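You operate a simulated robot arm through the tools that you are given. There is no shell and no other tool.

You run a simulated robot arm. Do the job below in one go: nothing can be reset, and whatever is moved stays where it is left.

Task
Thaw the noodles in the chilled tray: slider to THAW till READY lights, then back to CHILL.
Fine: the tray must be in; shut the freezer and the fridge door; the other packs stay frozen. Set down upright: what you pick out.
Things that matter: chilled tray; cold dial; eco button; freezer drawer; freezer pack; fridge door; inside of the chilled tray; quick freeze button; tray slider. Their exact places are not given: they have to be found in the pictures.

It is judged by the outcome, as a careful person would: the job done as asked, and still so three seconds after it is handed in. It fails if anything else is knocked over, pushed out of place, dropped, spilled or broken.

Robot
A 6-joint arm with a two-finger parallel gripper on a trunk, on a base that moves. Base frame: it is fixed to the floor where the robot stands at the start and does not move with it; the origin is under the middle of the robot, x ahead of it, y to its left, z up. Units: m, degrees, N and s.
With the tool pointing down near the work surface it reaches from about 0.42 to 0.94 m from the robot's upright axis, wherever it stands. Its first joint turns from -115.0 to 115.0 degrees. Places, roughly: chilled tray [0.7, 2.6, 0.8]; cold dial [0.5, 2.5, 0.8]; eco button [1.3, 2.7, 1.3]; freezer drawer [1, 2.4, 0.5]; freezer pack [0.75, 2.25, 0.5]; fridge door [1.2, 2.7, 1.2]; inside of the chilled tray [0.7, 2.6, 0.8]; quick freeze button [1.4, 2.7, 1.3]; tray slider [0.7, 2.8, 0.8]. Payload 3.43 kg.
Tool frame: the origin (TCP) lies between the finger pads and is the grasp point; the fingertips stand 0.034 m ahead of it; z points along the fingers, y is the line along which they close. Largest opening 0.128 m; finger width 0.024, thickness 0.012; the body of the gripper, 0.048 by 0.13 m, starts 0.096 m behind the TCP.
Orientation is told as [roll, pitch, yaw] about the base's x, y, z axes, in that order, counted from this pose: with the fingers straight down and closing along the base's y, the tool's x points along the base's -x, its y along +y and its z along -z.

Tools
- The arm moves only by the tool jog_arm. Its argument "motion" is a list of rows, each a list of 7 numbers: the shift along the base's x, y, z in units of 200 mm (1.0 is 200 mm), then the turn, a rotation vector about the base's x, y, z in units of 45 degrees (1.0 is 45 degrees), then the gripper command, from -1 (shut) to 1 (fully open), values between in proportion. In form: [[x, y, z, wx, wy, wz, gripper], ...]. A call has 1 to 20 rows; each row is the pose to reach, as a shift and turn from the pose commanded when the call began. A call with a number of a shift or a turn outside -1 to 1 is refused whole. A row lasts 0.2 s, in which the tool goes at most 0.05 m and 8.6 degrees; a call with a longer step from one row to the next is refused whole, and so is a gripper value outside its range. A pose out of reach is approached as far as the arm can. The call stops where the force on the tool passes 50 N (or 10 N more than at its start, if that is more) or the arm is blocked; 0.2 s more then pass. Each finger travels about 0.108 m/s and halts on what it meets, pressing with about 23 N; the grip force reading is that of the motor and also rises with nothing between the fingers. The clock runs only during rows and for 0.2 s after the last one: add rows that repeat a pose to give the fingers time. It gives the time, the measured TCP pose, the force on the tool (base axes), the opening and the grip force at its end, in the units of the frame above (readings bear some noise), with the torque about the TCP (base axes, N m) and any sound that the robot's microphone picked up.
- Cameras (640 x 400 px; columns grow to the right, rows downward): "scene" is now at [0.0912, 0.1836, 1.1218]; the picture's right is [-0.13, -0.99, 0.00], its down [-0.44, 0.06, -0.90] and it looks along [0.89, -0.11, -0.44] (base axes); focal length 290 px, centre (320, 200). "wrist" rides on the gripper at [0.076, -0.011, -0.16] in the tool frame; the picture's right is [0.15, 0.99, 0.00], its down [-0.88, 0.13, -0.46] and it looks along [-0.45, 0.07, 0.89] (tool axes); focal length 234 px, centre (320, 200).
- snapshot(camera): a new picture of that camera. The clock stands still meanwhile.
- lift_body(by): moves the trunk up (or, below 0, down) by that many m; the arm and the scene camera ride with it, the base frame stays. It gives what a move gives, with no picture.
- drive_base(legs): drives the robot by 1 to 6 legs, each [ahead, turn to the left] in m and degrees, along the robot's own axes; the way and the turn of a leg run together, so that a leg with both is an arc; at most 1.5 m and 180 degrees a leg. The arm and the cameras ride along, it lands a little off, and it stops where it bumps. It gives what a move gives.
- aim_head(pan, tilt): turns the head with the scene camera to pan (to the left, within 103 degrees either way) and tilt (down, from -29 to 69), counted from straight ahead of the robot (the tilt from the chest, where the trunk bows). It gives what a move gives.
- measure_at(camera, pixels): for up to 12 pixels [column, row] of the newest picture of that camera ("zoom" is the newest enlarged one), the place [x, y, z] in the base frame of the surface seen there, good to about 0.002 m. The clock stands still meanwhile.
- close_up(camera, box): a new picture of the part [left, top, right, bottom] of that camera's present view, enlarged. The clock stands still meanwhile.
- job_done(): hands the job in; it is judged then, once.

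Leave the gripper open and the arm clear of the work at the hand-in unless told otherwise.

The tools are called after "Call:" as a command line: name --pt "numbers of a row" for each row, then --argument value for the rest, lists and objects as JSON in quotes. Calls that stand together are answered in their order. jog_arm: Moves the arm, as the interface text tells. Its arguments: {"type":"object","properties":{"motion":{"type":"array","items":{"type":"array","items":{"type":"number"}}}},"required":["motion"]} The other tools are called the same way: lift_body (by) moves the trunk up or down; drive_base (legs) drives the base; aim_head (pan, tilt) turns the head that bears the scene camera; snapshot (camera) takes a picture; measure_at (camera, pixels) gives the place of the surface under pixels of a picture; close_up (camera, box) takes an enlarged picture of a part of a camera's view; job_done () hands the job in.

At the start:

```text
time: 0.0
position: [0.5591, -0.0448, 0.6286]
tcp_rot: [-0.1, 0.0, 0.0]
wrist_force: [-0.9, 0.1, 0.1]
moment: [0.0, 0.02, -0.01]
finger_gap: 0.128
grasp_force: 0.0
trunk travel left (down, up): [-0.375, 0.415]
robot x, y, heading: [-0.0013, -0.0003, -0.2]
head pan, tilt (commanded): [-7.3, 26.4]
```

scene: 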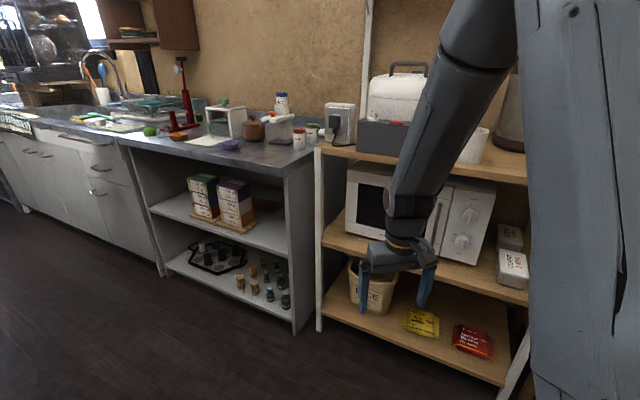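
wrist: 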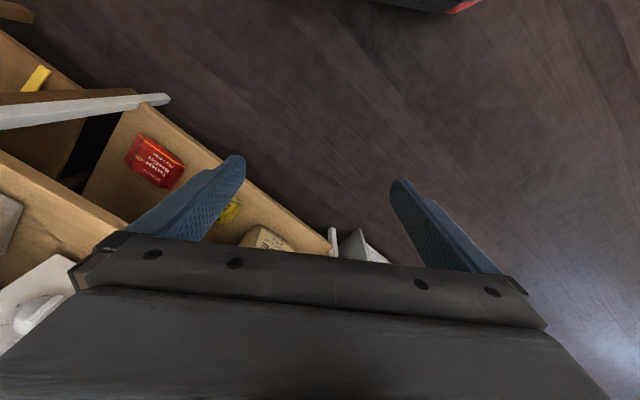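

The first view shows a counter and shelves ahead, but no fridge. By the rough places it should be to the left, at about (0.9, 2.6), so I'll turn the head that way.

Call:
aim_head --pan 70 --tilt 15

Call:
snapshot --camera "scene"

```text
time: 1.5
position: [0.5601, -0.0442, 0.6292]
tcp_rot: [0.0, 0.0, 0.0]
wrist_force: [0.1, -0.3, 0.1]
moment: [-0.01, 0.04, -0.01]
finger_gap: 0.1278
grasp_force: 0.0
trunk travel left (down, up): [-0.375, 0.415]
robot x, y, heading: [-0.0036, -0.001, 0.1]
head pan, tilt (commanded): [70.0, 15.0]
```

```text
taken
```

scene: 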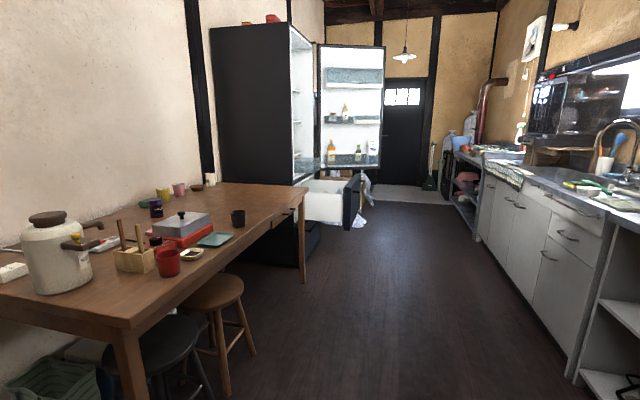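

The fridge stands dark in the middle with its upper door swung open. Below that a drawer is pulled out, near pixel (330,200). I'll measure the main points.

Call:
measure_at --camera "scene" --pixels '[[291, 100], [318, 60], [382, 60], [380, 165], [347, 200], [360, 185], [305, 200], [300, 240], [250, 60], [280, 170], [300, 215], [325, 205]]'

Call:
close_up --camera "scene" --box '[200, 20, 400, 270]'

```text
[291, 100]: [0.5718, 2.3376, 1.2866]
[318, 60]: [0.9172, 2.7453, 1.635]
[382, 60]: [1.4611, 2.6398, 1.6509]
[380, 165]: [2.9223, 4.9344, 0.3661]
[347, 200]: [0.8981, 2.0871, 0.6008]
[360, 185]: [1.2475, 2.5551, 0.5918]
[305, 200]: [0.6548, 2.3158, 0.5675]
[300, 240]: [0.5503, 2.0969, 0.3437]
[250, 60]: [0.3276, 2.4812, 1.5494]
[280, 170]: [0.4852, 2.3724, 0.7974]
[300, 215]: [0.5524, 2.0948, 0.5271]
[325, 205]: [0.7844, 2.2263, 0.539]
```

```text
1.60 times, centred on (300, 145) of scene
```

zoom: 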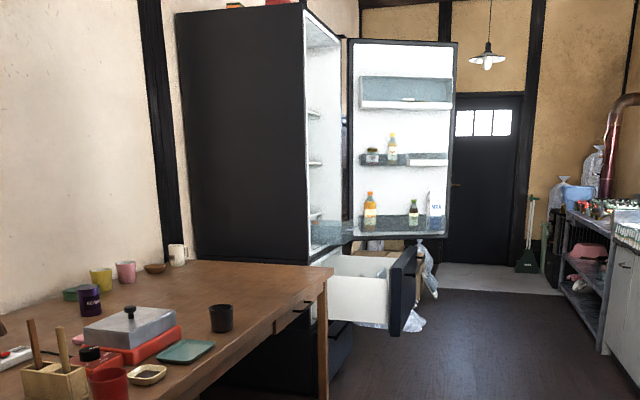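

The fridge faces +x. Its door stands open on the far-y side and the freezer drawer is pulled out. I'll measure the aisle, counter and table edges before driving.

Call:
measure_at --camera "scene" --pixels '[[560, 340], [480, 200], [460, 170], [305, 210], [130, 330], [245, 360], [430, 380], [430, 260], [376, 225], [352, 228], [600, 160], [560, 375]]'

```text
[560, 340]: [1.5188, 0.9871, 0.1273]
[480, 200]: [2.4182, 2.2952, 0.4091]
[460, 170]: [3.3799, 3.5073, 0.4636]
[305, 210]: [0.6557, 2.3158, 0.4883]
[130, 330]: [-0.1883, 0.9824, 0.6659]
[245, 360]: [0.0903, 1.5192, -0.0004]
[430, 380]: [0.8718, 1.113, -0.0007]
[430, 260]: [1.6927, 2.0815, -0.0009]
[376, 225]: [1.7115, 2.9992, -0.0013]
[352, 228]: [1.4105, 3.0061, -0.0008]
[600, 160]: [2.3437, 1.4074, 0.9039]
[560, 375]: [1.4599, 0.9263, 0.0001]
```

The fridge, table and counter are all turned about 56° to my frame, and I'm standing mid-aisle. I'll raise and retract the arm a little so it clears things, then turn along the aisle and drive part of the way.

Call:
jog_arm --pt "-0.1 0 0.2 0 0 0 1" --pt "-0.2 0 0.4 0 0 0 1" --pt "-0.3 0 0.6 0 0 0 1" --pt "-0.4 0 0.8 0 0 0 1" --pt "-0.5 0 1.0 0 0 0 1"

Call:
drive_base --legs '[[0, 56.5], [1.4, 0]]'

Call:
aim_head --pan 40 --tilt 25

Call:
snapshot --camera "scene"

```text
time: 2.7
position: [0.46, -0.041, 0.8299]
tcp_rot: [0.0, 0.2, -0.1]
wrist_force: [0.9, -0.6, 0.1]
moment: [-0.01, 0.04, 0.0]
finger_gap: 0.1279
grasp_force: 0.1
trunk travel left (down, up): [-0.375, 0.415]
robot x, y, heading: [0.0022, -0.0003, 0.1]
head pan, tilt (commanded): [70.0, 15.0]
```

```text
time: 12.2
position: [1.0908, 1.5315, 0.8282]
tcp_rot: [0.0, 0.0, 55.8]
wrist_force: [0.1, -0.8, -0.2]
moment: [0.02, -0.03, 0.0]
finger_gap: 0.1281
grasp_force: 0.0
trunk travel left (down, up): [-0.375, 0.415]
robot x, y, heading: [0.8001, 1.1728, 55.7]
head pan, tilt (commanded): [70.0, 15.0]
```

```text
time: 13.2
position: [1.0912, 1.5309, 0.8281]
tcp_rot: [0.0, 0.0, 55.8]
wrist_force: [0.2, 1.7, -0.5]
moment: [0.0, 0.01, 0.02]
finger_gap: 0.1277
grasp_force: 0.0
trunk travel left (down, up): [-0.375, 0.415]
robot x, y, heading: [0.7984, 1.1701, 56.0]
head pan, tilt (commanded): [40.0, 25.0]
```

```text
taken
```

scene: 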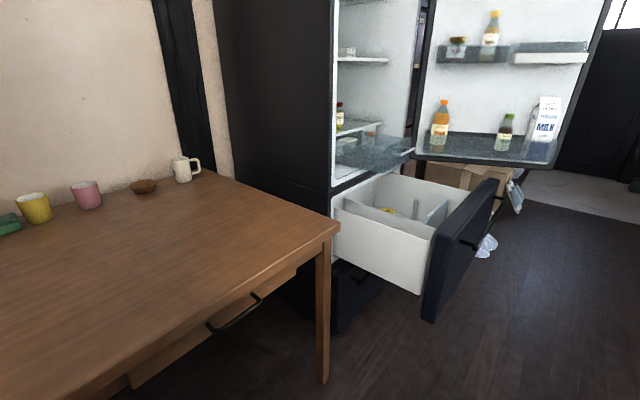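

Both the freezer drawer and the glassy chilled tray above it are partly out. I'll measure their edges.

Call:
measure_at --camera "scene" --pixels '[[334, 180], [375, 165], [410, 150], [498, 182], [436, 228], [430, 320], [415, 152], [555, 165], [605, 10], [335, 225], [470, 245], [325, 380]]'

Call:
close_up --camera "scene" --box '[310, 80, 530, 240]'

```text
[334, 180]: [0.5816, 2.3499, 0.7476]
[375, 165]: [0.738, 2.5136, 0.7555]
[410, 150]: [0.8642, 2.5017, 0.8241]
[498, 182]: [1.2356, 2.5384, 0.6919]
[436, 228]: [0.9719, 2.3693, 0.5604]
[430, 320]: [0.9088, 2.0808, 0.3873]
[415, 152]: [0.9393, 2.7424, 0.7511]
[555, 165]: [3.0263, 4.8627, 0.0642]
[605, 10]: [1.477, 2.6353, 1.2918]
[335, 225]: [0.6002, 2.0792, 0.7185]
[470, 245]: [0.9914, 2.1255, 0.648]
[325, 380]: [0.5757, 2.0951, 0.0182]
```

```text
2.50 times, centred on (420, 160) of scene
```

zoom: 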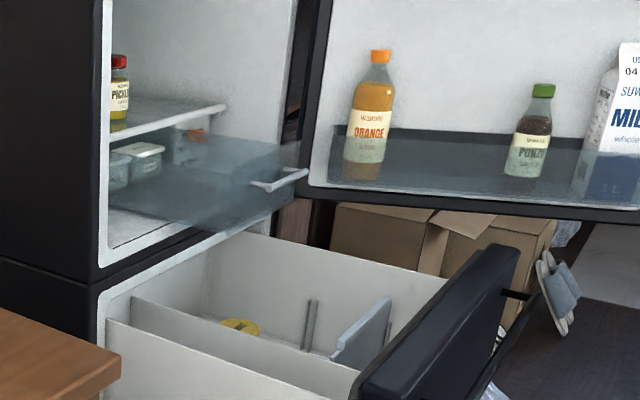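

The tray's handle is at about (0.86, 2.50, 0.82) and the drawer front at about (0.99, 2.13, 0.65). I'll drive on to stand in front of the fridge, drifting slightly away from the drawer, then turn left to face it.

Call:
drive_base --legs '[[0, -5], [1.05, 0], [0, 95]]'

Call:
aim_head --pan 0 --tilt 30

Call:
snapshot --camera "scene"

```text
time: 23.1
position: [1.127, 2.3026, 0.8284]
tcp_rot: [0.0, 0.0, 144.0]
wrist_force: [-0.4, 0.6, 0.2]
moment: [-0.01, -0.02, -0.02]
finger_gap: 0.1277
grasp_force: 0.1
trunk travel left (down, up): [-0.375, 0.415]
robot x, y, heading: [1.4724, 1.997, 143.9]
head pan, tilt (commanded): [40.0, 25.0]
```

```text
time: 24.2
position: [1.1279, 2.3015, 0.8293]
tcp_rot: [0.0, 0.0, 143.9]
wrist_force: [-0.4, 0.0, -0.3]
moment: [-0.01, 0.02, -0.01]
finger_gap: 0.128
grasp_force: 0.1
trunk travel left (down, up): [-0.375, 0.415]
robot x, y, heading: [1.4711, 1.9961, 144.0]
head pan, tilt (commanded): [0.0, 30.0]
```

```text
taken
```

scene: 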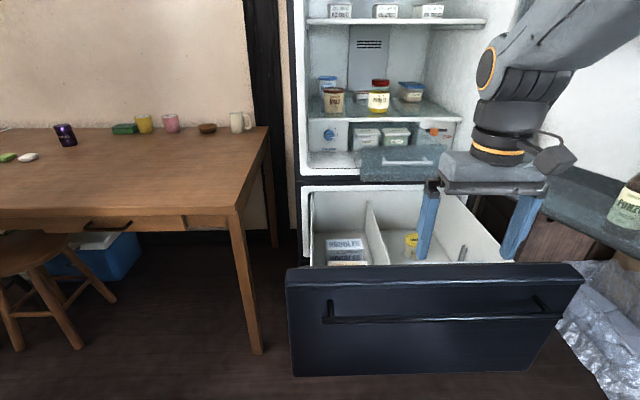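

Now I'm facing the fridge. I can see packs in the left bin of the drawer, a yellow pack in the right bin, and the tray with controls either side. Next I'll zoom in on each.

Call:
close_up --camera "scene" --box '[290, 60, 490, 185]'

Call:
close_up --camera "scene" --box '[295, 180, 535, 280]'

Call:
snapshot --camera "wrist"

```text
3.20 times, centred on (390, 122) of scene
```

zoom: 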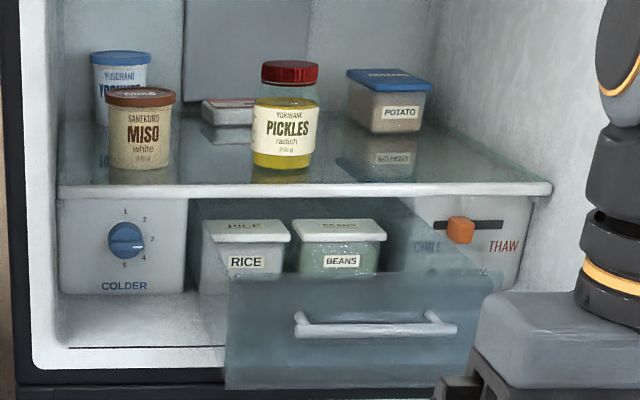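

```text
2.67 times, centred on (415, 230) of scene
```

zoom: 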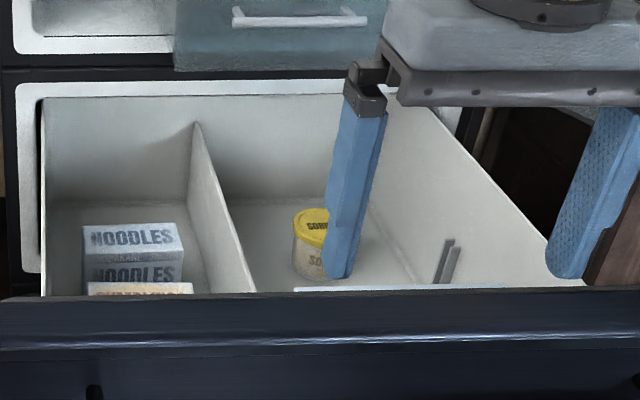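

```text
taken
```

wrist: 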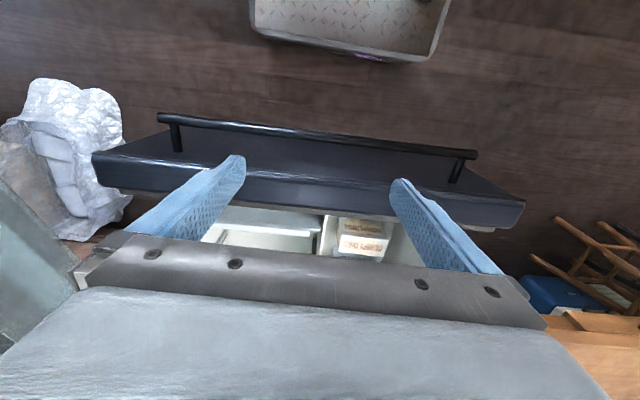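

The orange slider sits on the CHILL side of the panel right of the tray, and the NOODLES pack is in the drawer's left bin with other packs. I'll raise the trunk to look down into the drawer.

Call:
lift_body --by 0.25

Call:
aim_head --pan 5 --tilt 45

Call:
snapshot --camera "scene"

Call:
close_up --camera "scene" --box '[280, 140, 520, 290]'

```text
time: 26.8
position: [1.1262, 2.3009, 1.0782]
tcp_rot: [0.0, 0.0, 143.9]
wrist_force: [0.0, -0.1, 0.4]
moment: [0.0, -0.01, 0.02]
finger_gap: 0.1279
grasp_force: 0.1
trunk travel left (down, up): [-0.625, 0.165]
robot x, y, heading: [1.4754, 1.9956, 143.9]
head pan, tilt (commanded): [0.0, 30.0]
```

```text
time: 27.6
position: [1.1275, 2.3002, 1.0779]
tcp_rot: [0.0, 0.1, 143.9]
wrist_force: [0.2, -0.2, 0.1]
moment: [0.01, 0.01, 0.0]
finger_gap: 0.1279
grasp_force: 0.0
trunk travel left (down, up): [-0.625, 0.165]
robot x, y, heading: [1.4749, 2.0005, 144.0]
head pan, tilt (commanded): [5.0, 45.0]
```

```text
taken
```

scene: 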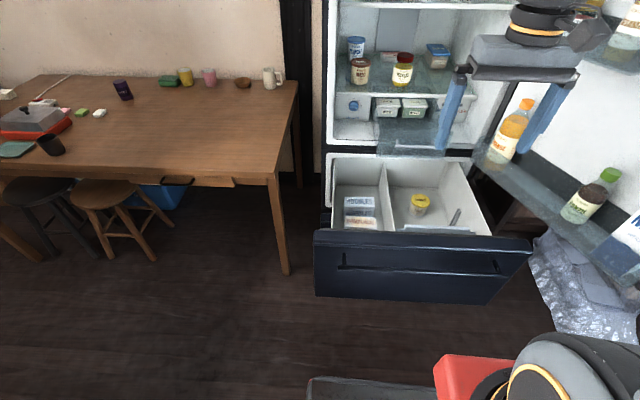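

```text
2.67 times, centred on (400, 215) of scene
```

zoom: 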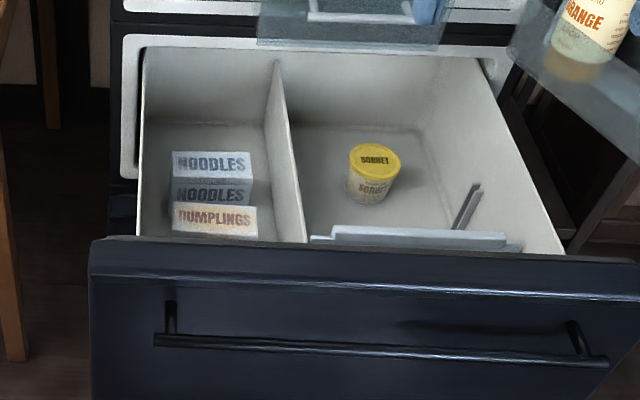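

The left bin holds NOODLES with DUMPLINGS in front of it, and the right bin holds SORBET. I'll measure these points in the zoom.

Call:
measure_at --camera "zoom" --pixels '[[174, 154], [248, 154], [175, 178], [252, 180], [212, 195], [174, 206], [256, 210], [215, 232], [282, 80], [145, 55], [375, 155], [330, 235]]'

Call:
close_up --camera "scene" --box '[325, 180, 395, 240]'

```text
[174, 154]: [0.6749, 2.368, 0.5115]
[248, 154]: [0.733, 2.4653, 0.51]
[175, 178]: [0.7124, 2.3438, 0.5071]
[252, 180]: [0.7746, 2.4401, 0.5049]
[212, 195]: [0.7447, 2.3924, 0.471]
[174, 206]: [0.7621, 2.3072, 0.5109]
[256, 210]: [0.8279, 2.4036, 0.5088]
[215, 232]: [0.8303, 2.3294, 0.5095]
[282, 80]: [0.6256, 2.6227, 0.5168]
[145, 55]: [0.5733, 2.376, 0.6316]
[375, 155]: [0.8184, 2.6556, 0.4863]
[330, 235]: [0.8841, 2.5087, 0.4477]
```

```text
6.67 times, centred on (360, 210) of scene
```

zoom: 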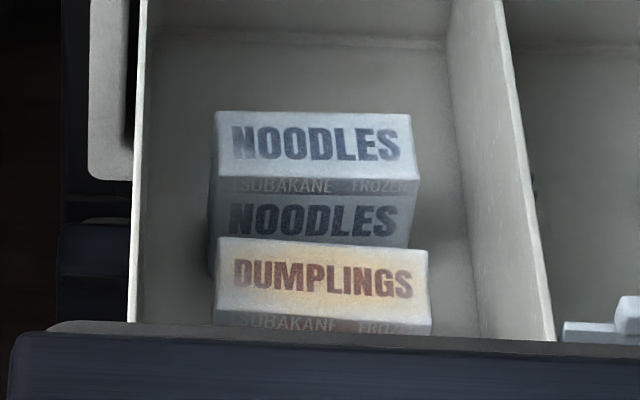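

The noodles top face is centred at about (0.724, 2.404, 0.51), with a gap of about 6 cm to the dumplings. Next I'll measure the bin floor and walls, then the tray.

Call:
measure_at --camera "zoom" --pixels '[[300, 80], [430, 260], [360, 220], [175, 200], [150, 290], [470, 150], [545, 320], [520, 150], [215, 112], [410, 114], [218, 240], [425, 250]]'

Call:
close_up --camera "scene" --box '[325, 60, 485, 160]'

```text
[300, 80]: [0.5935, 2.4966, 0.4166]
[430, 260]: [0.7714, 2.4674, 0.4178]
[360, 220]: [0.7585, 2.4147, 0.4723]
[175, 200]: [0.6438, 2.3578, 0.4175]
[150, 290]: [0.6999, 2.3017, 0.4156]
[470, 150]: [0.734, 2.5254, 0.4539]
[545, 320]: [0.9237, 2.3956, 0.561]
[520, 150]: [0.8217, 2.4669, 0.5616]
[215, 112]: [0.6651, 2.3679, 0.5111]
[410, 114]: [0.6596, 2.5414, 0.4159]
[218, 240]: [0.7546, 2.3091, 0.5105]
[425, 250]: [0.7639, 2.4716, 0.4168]
```

```text
4.00 times, centred on (405, 110) of scene
```

zoom: 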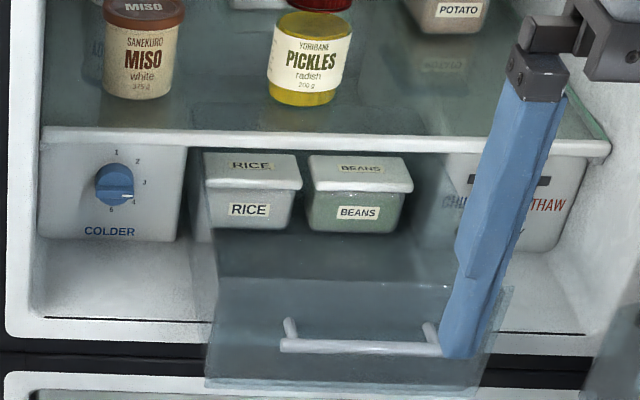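

The bin floor is at z≈0.417, so the pack is about 0.113 × 0.045 × 0.093 m. Now I'll measure the tray and the shelf above it.

Call:
measure_at --camera "zoom" --pixels '[[330, 255], [360, 283], [340, 375], [212, 283], [285, 347], [437, 350], [320, 140], [250, 210], [207, 200], [500, 290], [260, 240], [420, 250]]'

```text
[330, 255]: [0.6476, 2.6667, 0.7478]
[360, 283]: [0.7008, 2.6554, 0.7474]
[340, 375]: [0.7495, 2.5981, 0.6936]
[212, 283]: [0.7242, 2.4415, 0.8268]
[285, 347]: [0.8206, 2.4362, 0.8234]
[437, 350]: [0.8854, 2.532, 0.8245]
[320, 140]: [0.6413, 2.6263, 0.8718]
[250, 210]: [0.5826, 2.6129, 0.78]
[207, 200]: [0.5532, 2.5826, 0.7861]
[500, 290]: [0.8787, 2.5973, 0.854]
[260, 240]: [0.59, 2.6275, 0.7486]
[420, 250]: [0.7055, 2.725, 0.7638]
```

The tray floor is at z≈0.748, the handle bar at z≈0.824, and the shelf edge above at z≈0.872. I need the tray's own edges, so I'll take a tighter zoom on the glass tray and another on the drawer's left wall.

Call:
close_up --camera "scene" --box '[370, 90, 460, 160]'

Call:
measure_at --camera "zoom" --pixels '[[53, 240], [50, 260], [48, 390], [150, 205], [120, 300], [300, 300], [60, 200], [450, 330], [505, 300], [540, 230], [300, 225], [100, 215]]'

Call:
close_up --camera "scene" --box '[310, 140, 420, 250]'

```text
5.71 times, centred on (415, 125) of scene
```

zoom: 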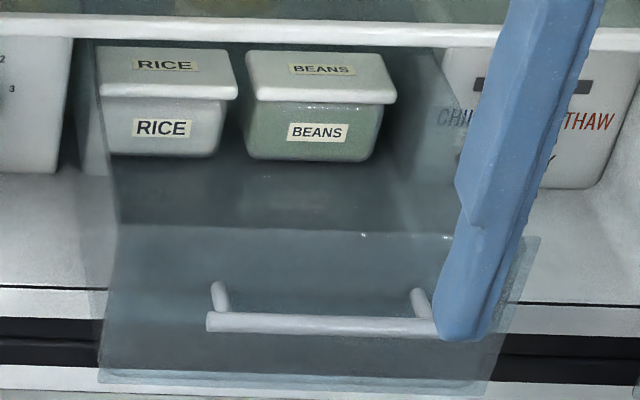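

```text
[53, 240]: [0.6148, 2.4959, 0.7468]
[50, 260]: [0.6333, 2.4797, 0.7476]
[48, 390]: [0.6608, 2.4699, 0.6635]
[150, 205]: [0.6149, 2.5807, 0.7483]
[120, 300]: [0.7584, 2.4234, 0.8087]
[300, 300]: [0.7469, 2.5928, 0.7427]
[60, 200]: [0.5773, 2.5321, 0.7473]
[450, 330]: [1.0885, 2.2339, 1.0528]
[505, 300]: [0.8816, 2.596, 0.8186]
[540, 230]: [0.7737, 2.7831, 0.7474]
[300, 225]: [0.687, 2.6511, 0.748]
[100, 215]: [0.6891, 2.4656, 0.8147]
```

```text
3.64 times, centred on (365, 195) of scene
```

zoom: 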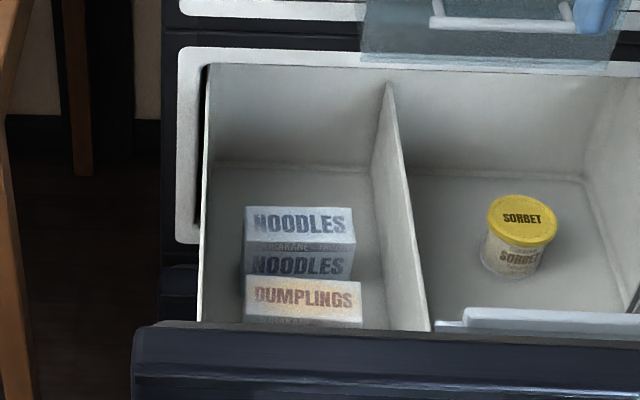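

The tray's front plate is at about 0.2 m in front of the shelf edge, and its left side overhangs only the right rear corner of the noodles pack. I'll check the drawer's wall heights in this zoom.

Call:
measure_at --camera "zoom" --pixels '[[205, 150], [201, 250], [198, 315], [389, 90], [428, 325], [300, 335], [350, 215], [246, 208], [300, 66], [300, 165], [360, 50], [210, 200]]'

```text
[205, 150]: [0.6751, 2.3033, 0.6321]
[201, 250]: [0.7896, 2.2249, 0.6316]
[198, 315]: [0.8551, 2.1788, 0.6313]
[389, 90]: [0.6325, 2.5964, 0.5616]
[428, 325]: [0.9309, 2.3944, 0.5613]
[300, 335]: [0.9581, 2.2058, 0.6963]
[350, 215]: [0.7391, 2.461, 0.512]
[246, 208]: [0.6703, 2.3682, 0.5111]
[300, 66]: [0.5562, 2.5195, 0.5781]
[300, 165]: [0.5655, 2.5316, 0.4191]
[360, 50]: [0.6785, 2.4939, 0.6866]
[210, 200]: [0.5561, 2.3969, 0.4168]
```

The fridge's outward direction is about -34.4°. The pack is centred at about (0.724, 2.404), and the tray overlaps only its far 2 cm. My plan is to grip it across its thin side with the tool tilted 20° away from the tray. First I'll measure where my base front is relative to the drawer handle.

Call:
measure_at --camera "scene" --pixels '[[370, 382], [330, 383], [420, 384], [460, 360], [420, 265], [345, 262], [495, 268], [420, 240], [420, 300]]'

```text
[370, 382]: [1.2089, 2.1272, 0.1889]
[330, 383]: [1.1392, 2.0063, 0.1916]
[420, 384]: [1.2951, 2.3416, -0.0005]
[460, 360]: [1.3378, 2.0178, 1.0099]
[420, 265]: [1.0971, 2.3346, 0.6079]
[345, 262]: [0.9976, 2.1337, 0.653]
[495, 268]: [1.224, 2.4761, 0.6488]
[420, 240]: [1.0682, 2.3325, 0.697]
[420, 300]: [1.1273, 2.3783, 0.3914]
```

My base front is about 0.17 m short of the drawer handle, so I can go 0.12 m closer and square up. Then I'll yaw the gripper 90° in two halves, up here in the clear, so it closes along the drawer's depth.

Call:
drive_base --legs '[[0.12, 1.6]]'

Call:
jog_arm --pt "0 0 0 0 0 0.18 1" --pt "0 0 0 0 0 0.36 1" --pt "0 0 0 0 0 0.54 1" --pt "0 0 0 0 0 0.72 1" --pt "0 0 0 0 0 0.9 1" --pt "0 0 0 0 0 1.0 1"

Call:
jog_arm --pt "0 0 0 0 0 0.18 0.5" --pt "0 0 0 0 0 0.36 0.5" --pt "0 0 0 0 0 0.54 0.5" --pt "0 0 0 0 0 0.72 0.5" --pt "0 0 0 0 0 0.9 0.5" --pt "0 0 0 0 0 1.0 0.5"

Call:
snapshot --camera "scene"

```text
time: 28.8
position: [1.0187, 2.3622, 1.0785]
tcp_rot: [0.0, 0.0, 145.4]
wrist_force: [0.4, 0.2, 0.4]
moment: [0.02, 0.02, 0.02]
finger_gap: 0.1277
grasp_force: 0.1
trunk travel left (down, up): [-0.625, 0.165]
robot x, y, heading: [1.3731, 2.0684, 145.3]
head pan, tilt (commanded): [5.0, 45.0]
```

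```text
time: 30.2
position: [1.0204, 2.3614, 1.0788]
tcp_rot: [0.1, 0.0, -169.4]
wrist_force: [-0.6, -0.4, 0.7]
moment: [-0.01, -0.01, -0.01]
finger_gap: 0.1279
grasp_force: 0.0
trunk travel left (down, up): [-0.625, 0.165]
robot x, y, heading: [1.379, 2.0661, 145.2]
head pan, tilt (commanded): [5.0, 45.0]
```

```text
time: 31.6
position: [1.0196, 2.3618, 1.0769]
tcp_rot: [0.0, 0.0, -124.5]
wrist_force: [0.2, 0.1, 0.4]
moment: [-0.04, 0.01, -0.02]
finger_gap: 0.0959
grasp_force: 0.1
trunk travel left (down, up): [-0.625, 0.165]
robot x, y, heading: [1.3791, 2.0689, 145.2]
head pan, tilt (commanded): [5.0, 45.0]
```

```text
taken
```

scene: 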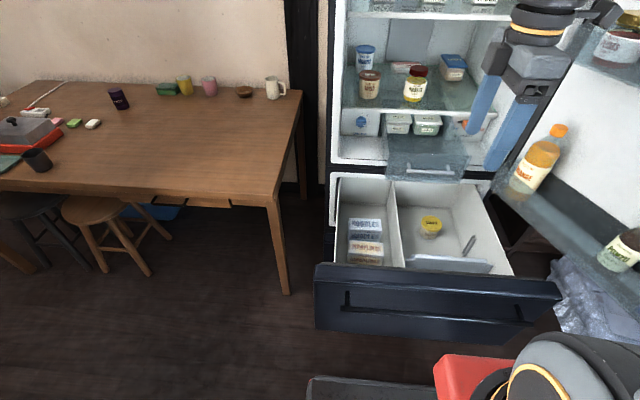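

The gripper is yawed as wanted, to -124.5°. Next I'll tilt it 20° so the wrist leans away from the tray, and move over the drawer's left bin while still high.

Call:
jog_arm --pt "-0.167 -0.078 -0.093 0.061 -0.042 0 0.5" --pt "-0.333 -0.155 -0.187 0.122 -0.084 0 0.5" --pt "-0.5 -0.233 -0.28 0.183 -0.1255 0 0.5" --pt "-0.667 -0.311 -0.373 0.2444 -0.1674 0 0.5" --pt "-0.833 -0.389 -0.467 0.3056 -0.2093 0 0.5" --pt "-1.0 -0.467 -0.56 0.3667 -0.2511 0 0.5"

Call:
snapshot --camera "scene"

Call:
snapshot --camera "wrist"

```text
time: 33.0
position: [0.8166, 2.2679, 0.9664]
tcp_rot: [0.0, 20.0, -124.5]
wrist_force: [0.7, -0.1, -0.4]
moment: [-0.04, 0.05, 0.02]
finger_gap: 0.0962
grasp_force: 0.0
trunk travel left (down, up): [-0.625, 0.165]
robot x, y, heading: [1.3748, 2.0667, 145.6]
head pan, tilt (commanded): [5.0, 45.0]
```

```text
taken
```

scene: 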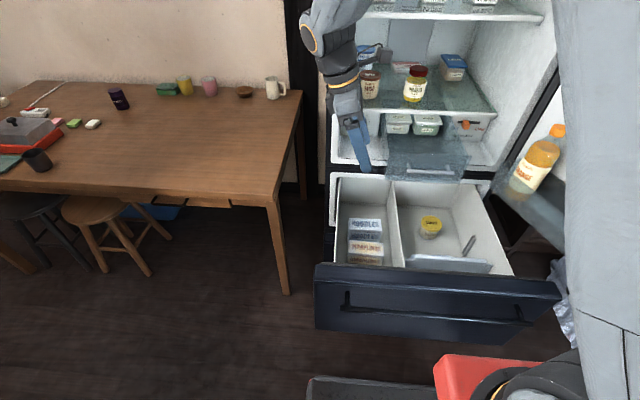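

```text
taken
```

wrist: 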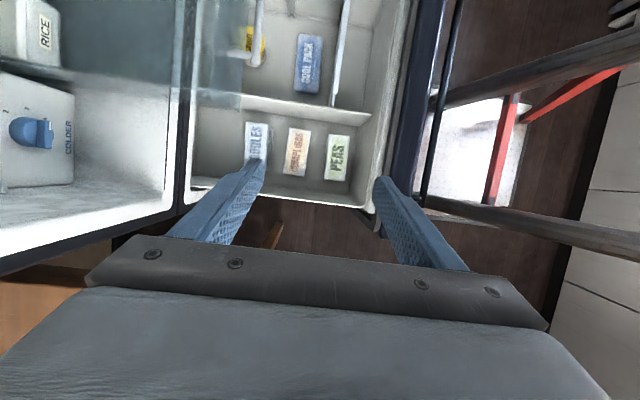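

The wrist view shows NOODLES, DUMPLINGS and PEAS in the bin, with a cool pack and sorbet beyond. I'll zoom and measure the noodles corners from here.

Call:
close_up --camera "wrist" --box '[170, 80, 380, 210]'

```text
3.05 times, centred on (275, 145) of wrist
```

zoom: 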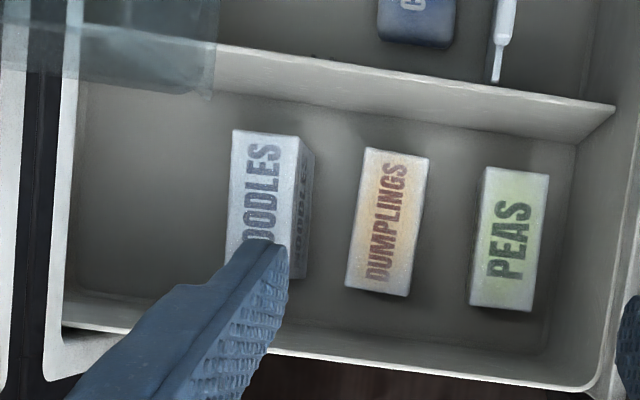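

Call:
measure_at --camera "zoom" --pixels '[[236, 134], [296, 139], [229, 245], [290, 235], [265, 160], [368, 150], [350, 285], [212, 92], [305, 270], [130, 200]]'

```text
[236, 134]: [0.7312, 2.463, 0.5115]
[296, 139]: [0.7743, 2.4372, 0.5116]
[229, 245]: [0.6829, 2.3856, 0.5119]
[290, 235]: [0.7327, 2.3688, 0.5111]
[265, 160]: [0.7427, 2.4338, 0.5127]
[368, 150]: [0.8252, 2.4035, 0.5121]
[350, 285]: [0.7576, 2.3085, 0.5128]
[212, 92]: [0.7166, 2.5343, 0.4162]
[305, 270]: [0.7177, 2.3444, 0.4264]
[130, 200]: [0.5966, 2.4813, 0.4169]
```

The pack spans about 5 cm in depth and is turned about 2.7° from my tool. I'll move to a pre-grasp pose on the tilted axis and correct the yaw.

Call:
jog_arm --pt "-0.116 0.056 -0.167 0 0 0.01 0.5" --pt "-0.232 0.113 -0.333 0 0 0.02 0.5" --pt "-0.349 0.169 -0.5 0 0 0.03 0.5" --pt "-0.465 0.226 -0.667 0 0 0.04 0.5" --pt "-0.581 0.282 -0.833 0 0 0.05 0.5" --pt "-0.697 0.339 -1.0 0 0 0.06 0.5" --pt "-0.697 0.339 -1.0 0 0 0.06 0.5"

Call:
snapshot --camera "scene"

Call:
snapshot --camera "wrist"

```text
time: 34.6
position: [0.6762, 2.3376, 0.7672]
tcp_rot: [-0.1, 20.0, -121.9]
wrist_force: [-0.9, 0.8, 0.1]
moment: [0.05, 0.04, 0.03]
finger_gap: 0.0962
grasp_force: 0.0
trunk travel left (down, up): [-0.625, 0.165]
robot x, y, heading: [1.3737, 2.07, 145.5]
head pan, tilt (commanded): [5.0, 45.0]
```

```text
taken
```

scene: 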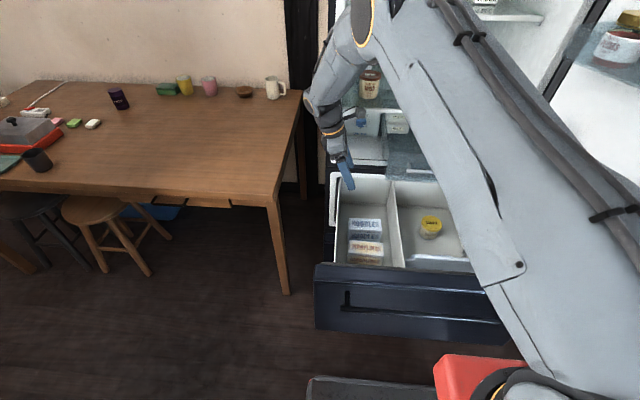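

```text
taken
```

wrist: 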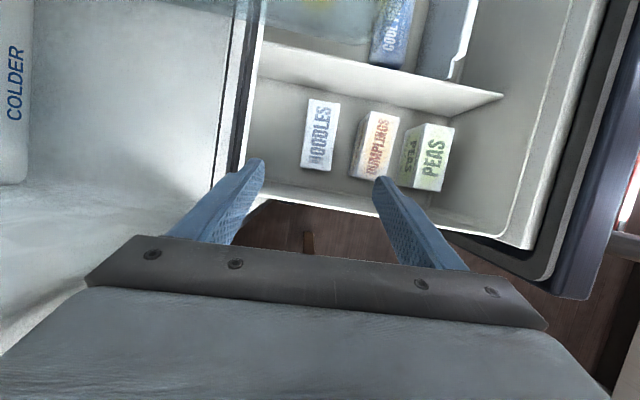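

The fingers straddle the noodles nicely in the wrist view. I'll descend along the tilted axis to just above the pack.

Call:
jog_arm --pt "0.0025 -0.005 -0.2 0 0 0 0.5" --pt "0.005 -0.01 -0.411 0 0 0 0.5" --pt "0.043 0.045 -0.594 0 0 0 0.5" --pt "0.08 0.1 -0.777 0 0 0 0.5" --pt "0.118 0.1545 -0.961 0 0 0 0.5"

Call:
snapshot --camera "wrist"

Call:
snapshot --camera "scene"

```text
time: 35.8
position: [0.6996, 2.3702, 0.5763]
tcp_rot: [-0.3, 20.0, -121.9]
wrist_force: [-1.4, 0.0, 0.4]
moment: [0.02, -0.01, -0.04]
finger_gap: 0.0963
grasp_force: 0.0
trunk travel left (down, up): [-0.625, 0.165]
robot x, y, heading: [1.3753, 2.067, 145.5]
head pan, tilt (commanded): [5.0, 45.0]
```

```text
taken
```

wrist: 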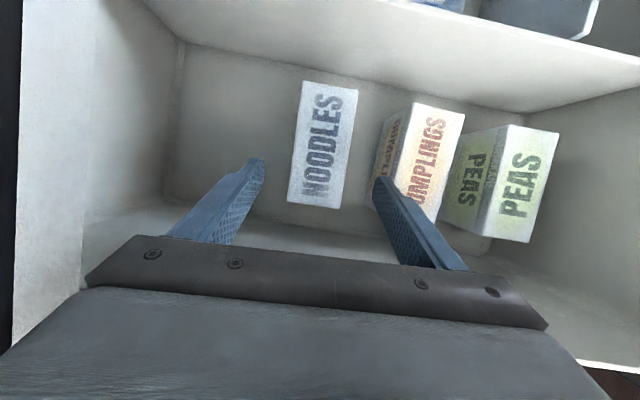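

```text
taken
```

scene: 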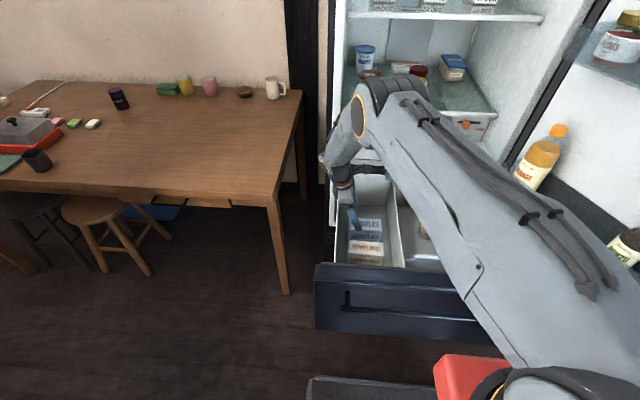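

The pack is centred between the fingers and aligned with them. Before going deeper I'll check how close the elbow and forearm are to the fridge shelf and tray.

Call:
measure_at --camera "scene" --pixels '[[375, 95], [352, 115], [400, 85], [420, 92], [335, 150], [345, 185], [400, 130], [380, 120]]'

```text
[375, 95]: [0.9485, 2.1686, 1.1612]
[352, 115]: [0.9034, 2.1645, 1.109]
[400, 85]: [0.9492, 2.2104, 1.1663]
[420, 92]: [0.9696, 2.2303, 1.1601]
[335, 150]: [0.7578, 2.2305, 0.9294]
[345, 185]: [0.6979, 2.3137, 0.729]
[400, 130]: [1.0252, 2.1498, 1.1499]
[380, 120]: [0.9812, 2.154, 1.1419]
```

The elbow is well clear, about 0.4 m in front of the fridge. I'll go down the last 10 cm along the axis and close on the pack.

Call:
jog_arm --pt "0.0335 0.0457 -0.164 0 0 0 0.5" --pt "0.067 0.0913 -0.328 0 0 0 0.5" --pt "0.1005 0.137 -0.4915 0 0 0 0.5" --pt "0.1005 0.137 -0.4915 0 0 0 0.5" --pt "0.1005 0.137 -0.4915 0 0 0 -0.5" --pt "0.1005 0.137 -0.4915 0 0 0 -1" --pt "0.1005 0.137 -0.4915 0 0 0 -1"

Call:
snapshot --camera "wrist"

```text
time: 36.2
position: [0.6939, 2.3786, 0.5538]
tcp_rot: [-1.3, 19.8, -122.3]
wrist_force: [-1.4, 0.0, 18.7]
moment: [-1.39, 0.31, -0.21]
finger_gap: 0.096
grasp_force: 0.2
trunk travel left (down, up): [-0.625, 0.165]
robot x, y, heading: [1.3767, 2.0662, 145.7]
head pan, tilt (commanded): [5.0, 45.0]
stopped in row 2: the force on the tool passed its limit at 76 N (the readings are from after the stop); the commanded pose is now the measured one
```

```text
taken
```

wrist: 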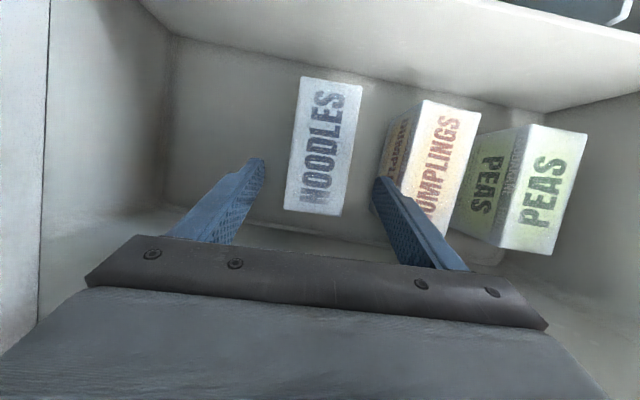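

The stop at z≈0.55 was the gripper body meeting the drawer's left wall; the moment points to contact near a=2.28, the wall top. The pack wasn't touched. I'll back out straight up. Then I'll use the other grip, closing across the pack's 0.113 m length with the wrist leaning back toward me, which clears both the wall and the tray.

Call:
jog_arm --pt "0 0 0.2 0 0 0 0.5" --pt "0 0 0.4 0 0 0 0.5" --pt "0 0 0.6 0 0 0 0.6" --pt "0 0 0.8 0 0 0 0.7" --pt "0 0 1.0 0 0 0 0.8"

Call:
jog_arm --pt "0.13 -0.08 0.15 -0.122 0.084 0 1" --pt "0.26 -0.16 0.3 -0.2444 0.167 0 1" --pt "0.4 -0.24 0.4 -0.3667 0.251 0 1" --pt "0.55 -0.33 0.45 -0.3667 0.251 0 1" --pt "0.7 -0.42 0.5 -0.3667 0.251 0 1"

Call:
jog_arm --pt "0 0 0 0 0 -0.18 1" --pt "0 0 0 0 0 -0.36 1" --pt "0 0 0 0 0 -0.54 1" --pt "0 0 0 0 0 -0.72 1" --pt "0 0 0 0 0 -0.9 1" --pt "0 0 0 0 0 -1.0 1"

Call:
jog_arm --pt "0 0 0 0.0131 0.0803 -0.1405 1" --pt "0 0 0 0.0263 0.1606 -0.2811 1" --pt "0 0 0 0.0394 0.2409 -0.4216 1" --pt "0 0 0 0.0525 0.3213 -0.5621 1" --pt "0 0 0 0.0656 0.4016 -0.7026 1" --pt "0 0 0 0.0788 0.4819 -0.8432 1" --pt "0 0 0 0.0919 0.5622 -0.9837 1"

Call:
snapshot --camera "wrist"

Call:
snapshot --camera "scene"

```text
time: 37.4
position: [0.6942, 2.3781, 0.7509]
tcp_rot: [-0.9, 19.7, -121.9]
wrist_force: [-0.1, 0.6, -1.0]
moment: [0.02, -0.01, 0.0]
finger_gap: 0.115
grasp_force: 0.1
trunk travel left (down, up): [-0.625, 0.165]
robot x, y, heading: [1.377, 2.0659, 145.3]
head pan, tilt (commanded): [5.0, 45.0]
```

```text
time: 38.6
position: [0.8357, 2.2933, 0.8535]
tcp_rot: [-1.8, -0.2, -122.2]
wrist_force: [-0.1, 0.5, 0.1]
moment: [-0.05, -0.01, 0.0]
finger_gap: 0.1281
grasp_force: 0.1
trunk travel left (down, up): [-0.625, 0.165]
robot x, y, heading: [1.3761, 2.0688, 145.4]
head pan, tilt (commanded): [5.0, 45.0]
```

```text
time: 40.0
position: [0.8363, 2.2915, 0.8503]
tcp_rot: [-1.8, -0.2, -167.3]
wrist_force: [-0.2, 0.0, 0.1]
moment: [0.02, -0.01, -0.01]
finger_gap: 0.1281
grasp_force: 0.0
trunk travel left (down, up): [-0.625, 0.165]
robot x, y, heading: [1.3769, 2.0675, 145.4]
head pan, tilt (commanded): [5.0, 45.0]
```

```text
time: 41.6
position: [0.8395, 2.2941, 0.8491]
tcp_rot: [-3.3, -22.4, 152.7]
wrist_force: [-0.5, -0.4, -0.7]
moment: [0.0, -0.01, -0.02]
finger_gap: 0.1279
grasp_force: 0.1
out of reach, approached as far as the arm can: row 7
trunk travel left (down, up): [-0.625, 0.165]
robot x, y, heading: [1.3752, 2.0666, 145.5]
head pan, tilt (commanded): [5.0, 45.0]
```

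```text
taken
```

wrist: 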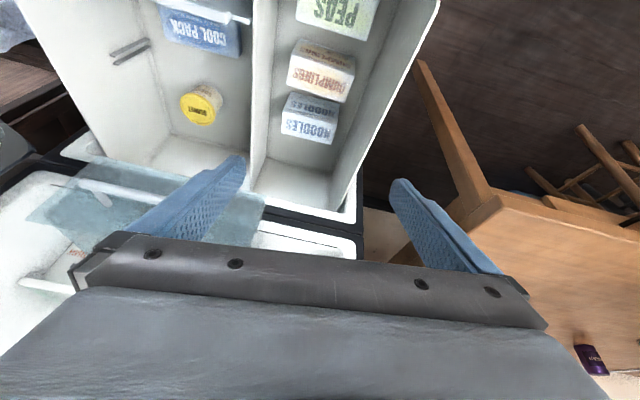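

```text
taken
```

scene: 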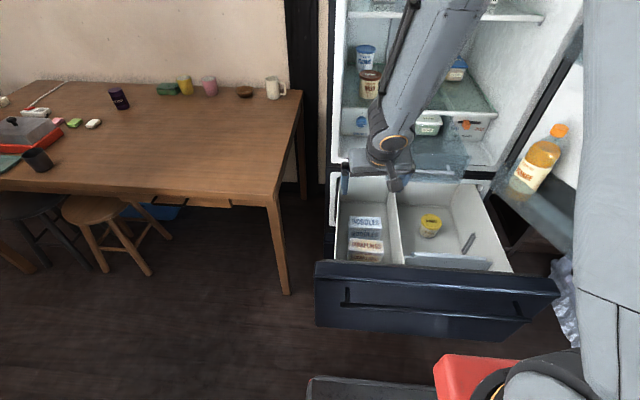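

The last row was slightly out of reach, probably because it was too close in; it ended at yaw 152.7°, pitch -22.4°. The wrist view shows the noodles unobstructed at about (310,120), so I'll zoom in and measure both ends exactly, since the margin is only about 7 mm a side.

Call:
close_up --camera "wrist" --box '[250, 60, 370, 160]'

```text
4.00 times, centred on (310, 110) of wrist
```

zoom: 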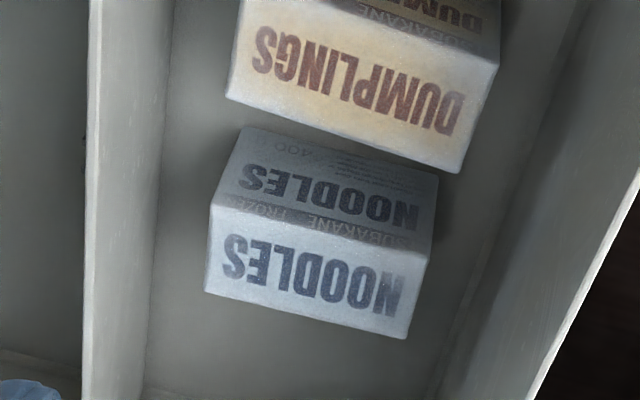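

Call:
measure_at --camera "zoom" --pixels '[[213, 206], [430, 254], [208, 288], [405, 334], [310, 262], [246, 132], [435, 180], [92, 200], [590, 270], [500, 250], [230, 95], [462, 168]]'

```text
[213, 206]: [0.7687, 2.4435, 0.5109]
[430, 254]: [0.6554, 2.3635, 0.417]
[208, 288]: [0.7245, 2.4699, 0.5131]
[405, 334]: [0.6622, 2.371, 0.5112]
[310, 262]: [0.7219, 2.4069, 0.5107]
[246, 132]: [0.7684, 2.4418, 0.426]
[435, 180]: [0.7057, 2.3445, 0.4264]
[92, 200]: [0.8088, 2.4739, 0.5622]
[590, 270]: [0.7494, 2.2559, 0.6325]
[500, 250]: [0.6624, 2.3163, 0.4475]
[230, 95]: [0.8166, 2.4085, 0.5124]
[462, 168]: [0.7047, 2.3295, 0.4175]
```

The pack and the dumplings both read about 8 mm further in than before, so the wall contact nudged the drawer in slightly; everything in it is still standing. The pack is centred at (0.715, 2.407), lies along 57.7°, and is about 0.116 m long. I'll move to the tilted approach line, farther out, and see whether the orientation settles.

Call:
jog_arm --pt "-0.028 0.076 -0.165 0 0 0 1" --pt "-0.057 0.151 -0.33 0 0 0 1" --pt "-0.085 0.227 -0.4955 0 0 0 1" --pt "-0.085 0.227 -0.4955 0 0 0 1"

```text
time: 42.6
position: [0.8171, 2.3419, 0.75]
tcp_rot: [-3.4, -22.4, 152.6]
wrist_force: [0.4, -0.1, -0.1]
moment: [-0.01, -0.01, 0.02]
finger_gap: 0.1279
grasp_force: 0.1
trunk travel left (down, up): [-0.625, 0.165]
robot x, y, heading: [1.3767, 2.0642, 145.5]
head pan, tilt (commanded): [5.0, 45.0]
```

The orientation held where it was, so I'll correct roll, pitch and yaw by a few degrees here.

Call:
jog_arm --pt "0.0 0.0 0 -0.015 0.042 -0.042 1" --pt "0.0 0.0 0 -0.03 0.084 -0.083 1" --pt "0.0 0.0 0 -0.03 0.084 -0.083 1"

Call:
snapshot --camera "wrist"

```text
time: 43.4
position: [0.819, 2.3389, 0.7505]
tcp_rot: [0.1, -25.0, 147.5]
wrist_force: [0.1, -0.3, 0.1]
moment: [0.04, -0.02, -0.01]
finger_gap: 0.128
grasp_force: 0.1
trunk travel left (down, up): [-0.625, 0.165]
robot x, y, heading: [1.3767, 2.0676, 145.3]
head pan, tilt (commanded): [5.0, 45.0]
```

```text
taken
```

wrist: 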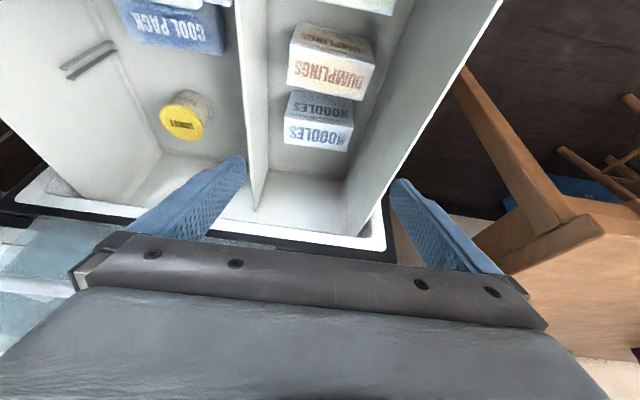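

The orientation is right: roll 0.1°, pitch -25°, yaw 147.5°. I'll descend along the axis to just above the pack and check the finger alignment.

Call:
jog_arm --pt "-0.072 0.048 -0.1945 0 0 0 1" --pt "-0.144 0.096 -0.389 0 0 0 1" --pt "-0.215 0.144 -0.5835 0 0 0 1" --pt "-0.287 0.192 -0.778 0 0 0 1" --pt "-0.359 0.2405 -0.9725 0 0 0 1" --pt "-0.359 0.2405 -0.9725 0 0 0 1"

Call:
snapshot --camera "wrist"

Call:
snapshot --camera "scene"

```text
time: 44.8
position: [0.7474, 2.3875, 0.5558]
tcp_rot: [-0.1, -25.0, 147.5]
wrist_force: [-1.5, 0.1, -0.8]
moment: [0.04, 0.02, 0.01]
finger_gap: 0.128
grasp_force: 0.0
out of reach, approached as far as the arm can: row 2, 3, 4
trunk travel left (down, up): [-0.625, 0.165]
robot x, y, heading: [1.3769, 2.0662, 145.3]
head pan, tilt (commanded): [5.0, 45.0]
```

```text
taken
```

wrist: 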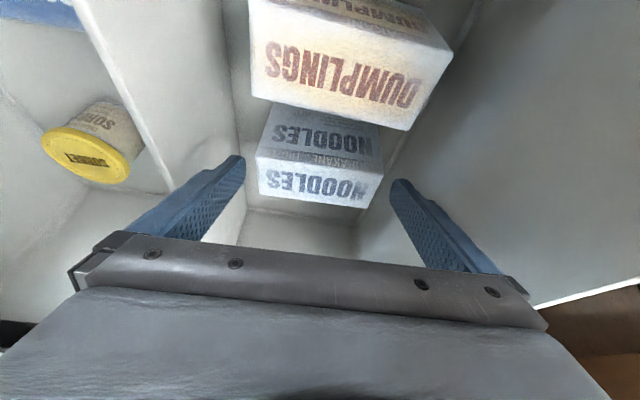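

```text
taken
```

scene: 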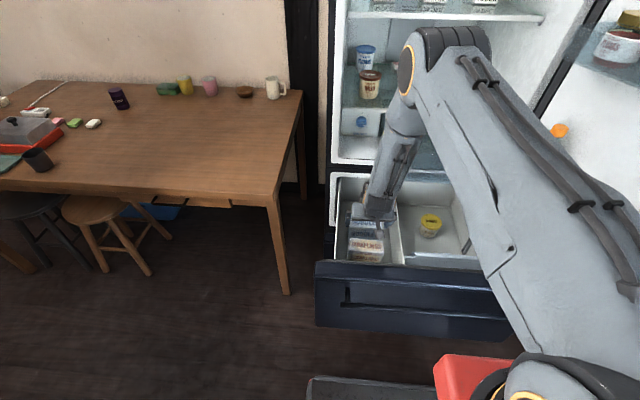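

The fingertips sit evenly either side of the pack, about 14–16 px each. I'll go the last 9 cm along the axis and close.

Call:
jog_arm --pt "-0.0535 0.0328 -0.135 0 0 0 1" --pt "-0.107 0.0657 -0.27 0 0 0 1" --pt "-0.1605 0.0985 -0.404 0 0 0 1" --pt "-0.1605 0.0985 -0.404 0 0 0 0.7" --pt "-0.1605 0.0985 -0.404 0 0 0 0.4" --pt "-0.1605 0.0985 -0.404 0 0 0 0.4"

Call:
snapshot --camera "wrist"

```text
time: 46.2
position: [0.7185, 2.4065, 0.4762]
tcp_rot: [0.0, -25.0, 147.6]
wrist_force: [0.1, 1.2, 0.7]
moment: [0.22, -0.28, 0.02]
finger_gap: 0.1198
grasp_force: 22.8
trunk travel left (down, up): [-0.625, 0.165]
robot x, y, heading: [1.377, 2.0699, 145.4]
head pan, tilt (commanded): [5.0, 45.0]
```

```text
taken
```

wrist: 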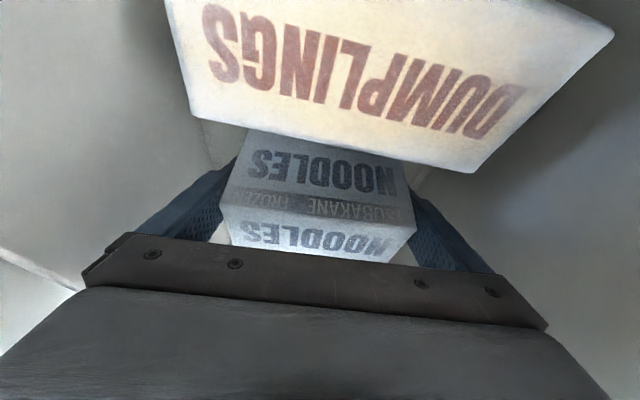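

The pack is gripped: gap 0.120 m, force 22.8 N. It sits just under the tray's front-left corner, so I'll lift it up and toward me, over the dumplings.

Call:
jog_arm --pt "0.04 -0.028 0.167 0 0 0 0" --pt "0.08 -0.056 0.333 0 0 0 0" --pt "0.124 -0.085 0.5 0 0 0 0" --pt "0.22 -0.151 0.66 0 0 0 0" --pt "0.316 -0.217 0.83 0 0 0 0" --pt "0.4125 -0.2825 1.0 0 0 0 0"

Call:
snapshot --camera "wrist"

Call:
snapshot --camera "scene"

```text
time: 47.6
position: [0.7981, 2.3494, 0.6764]
tcp_rot: [-0.1, -24.9, 147.2]
wrist_force: [0.1, 0.1, -5.8]
moment: [-0.02, -0.05, 0.01]
finger_gap: 0.1198
grasp_force: 22.8
trunk travel left (down, up): [-0.625, 0.165]
robot x, y, heading: [1.3779, 2.07, 145.5]
head pan, tilt (commanded): [5.0, 45.0]
```

```text
taken
```

wrist: 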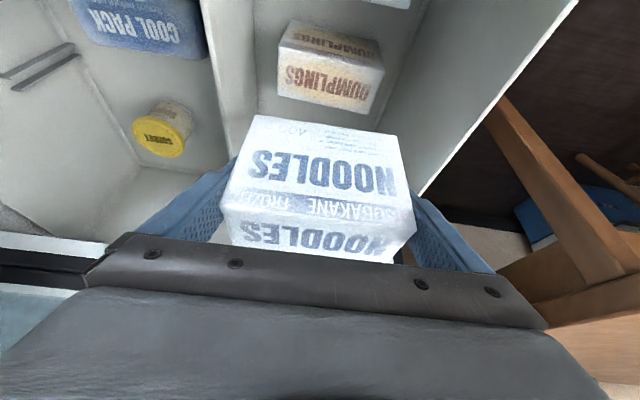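

```text
taken
```

scene: 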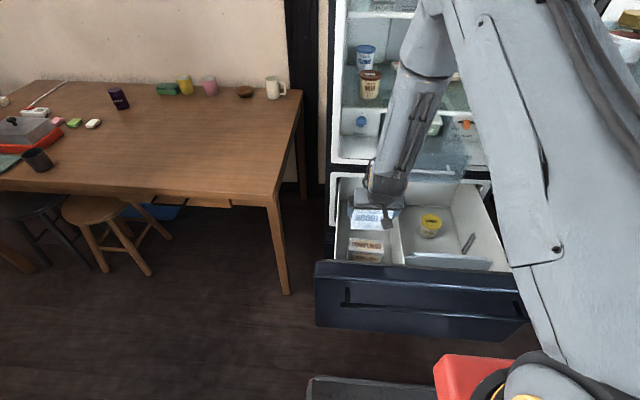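

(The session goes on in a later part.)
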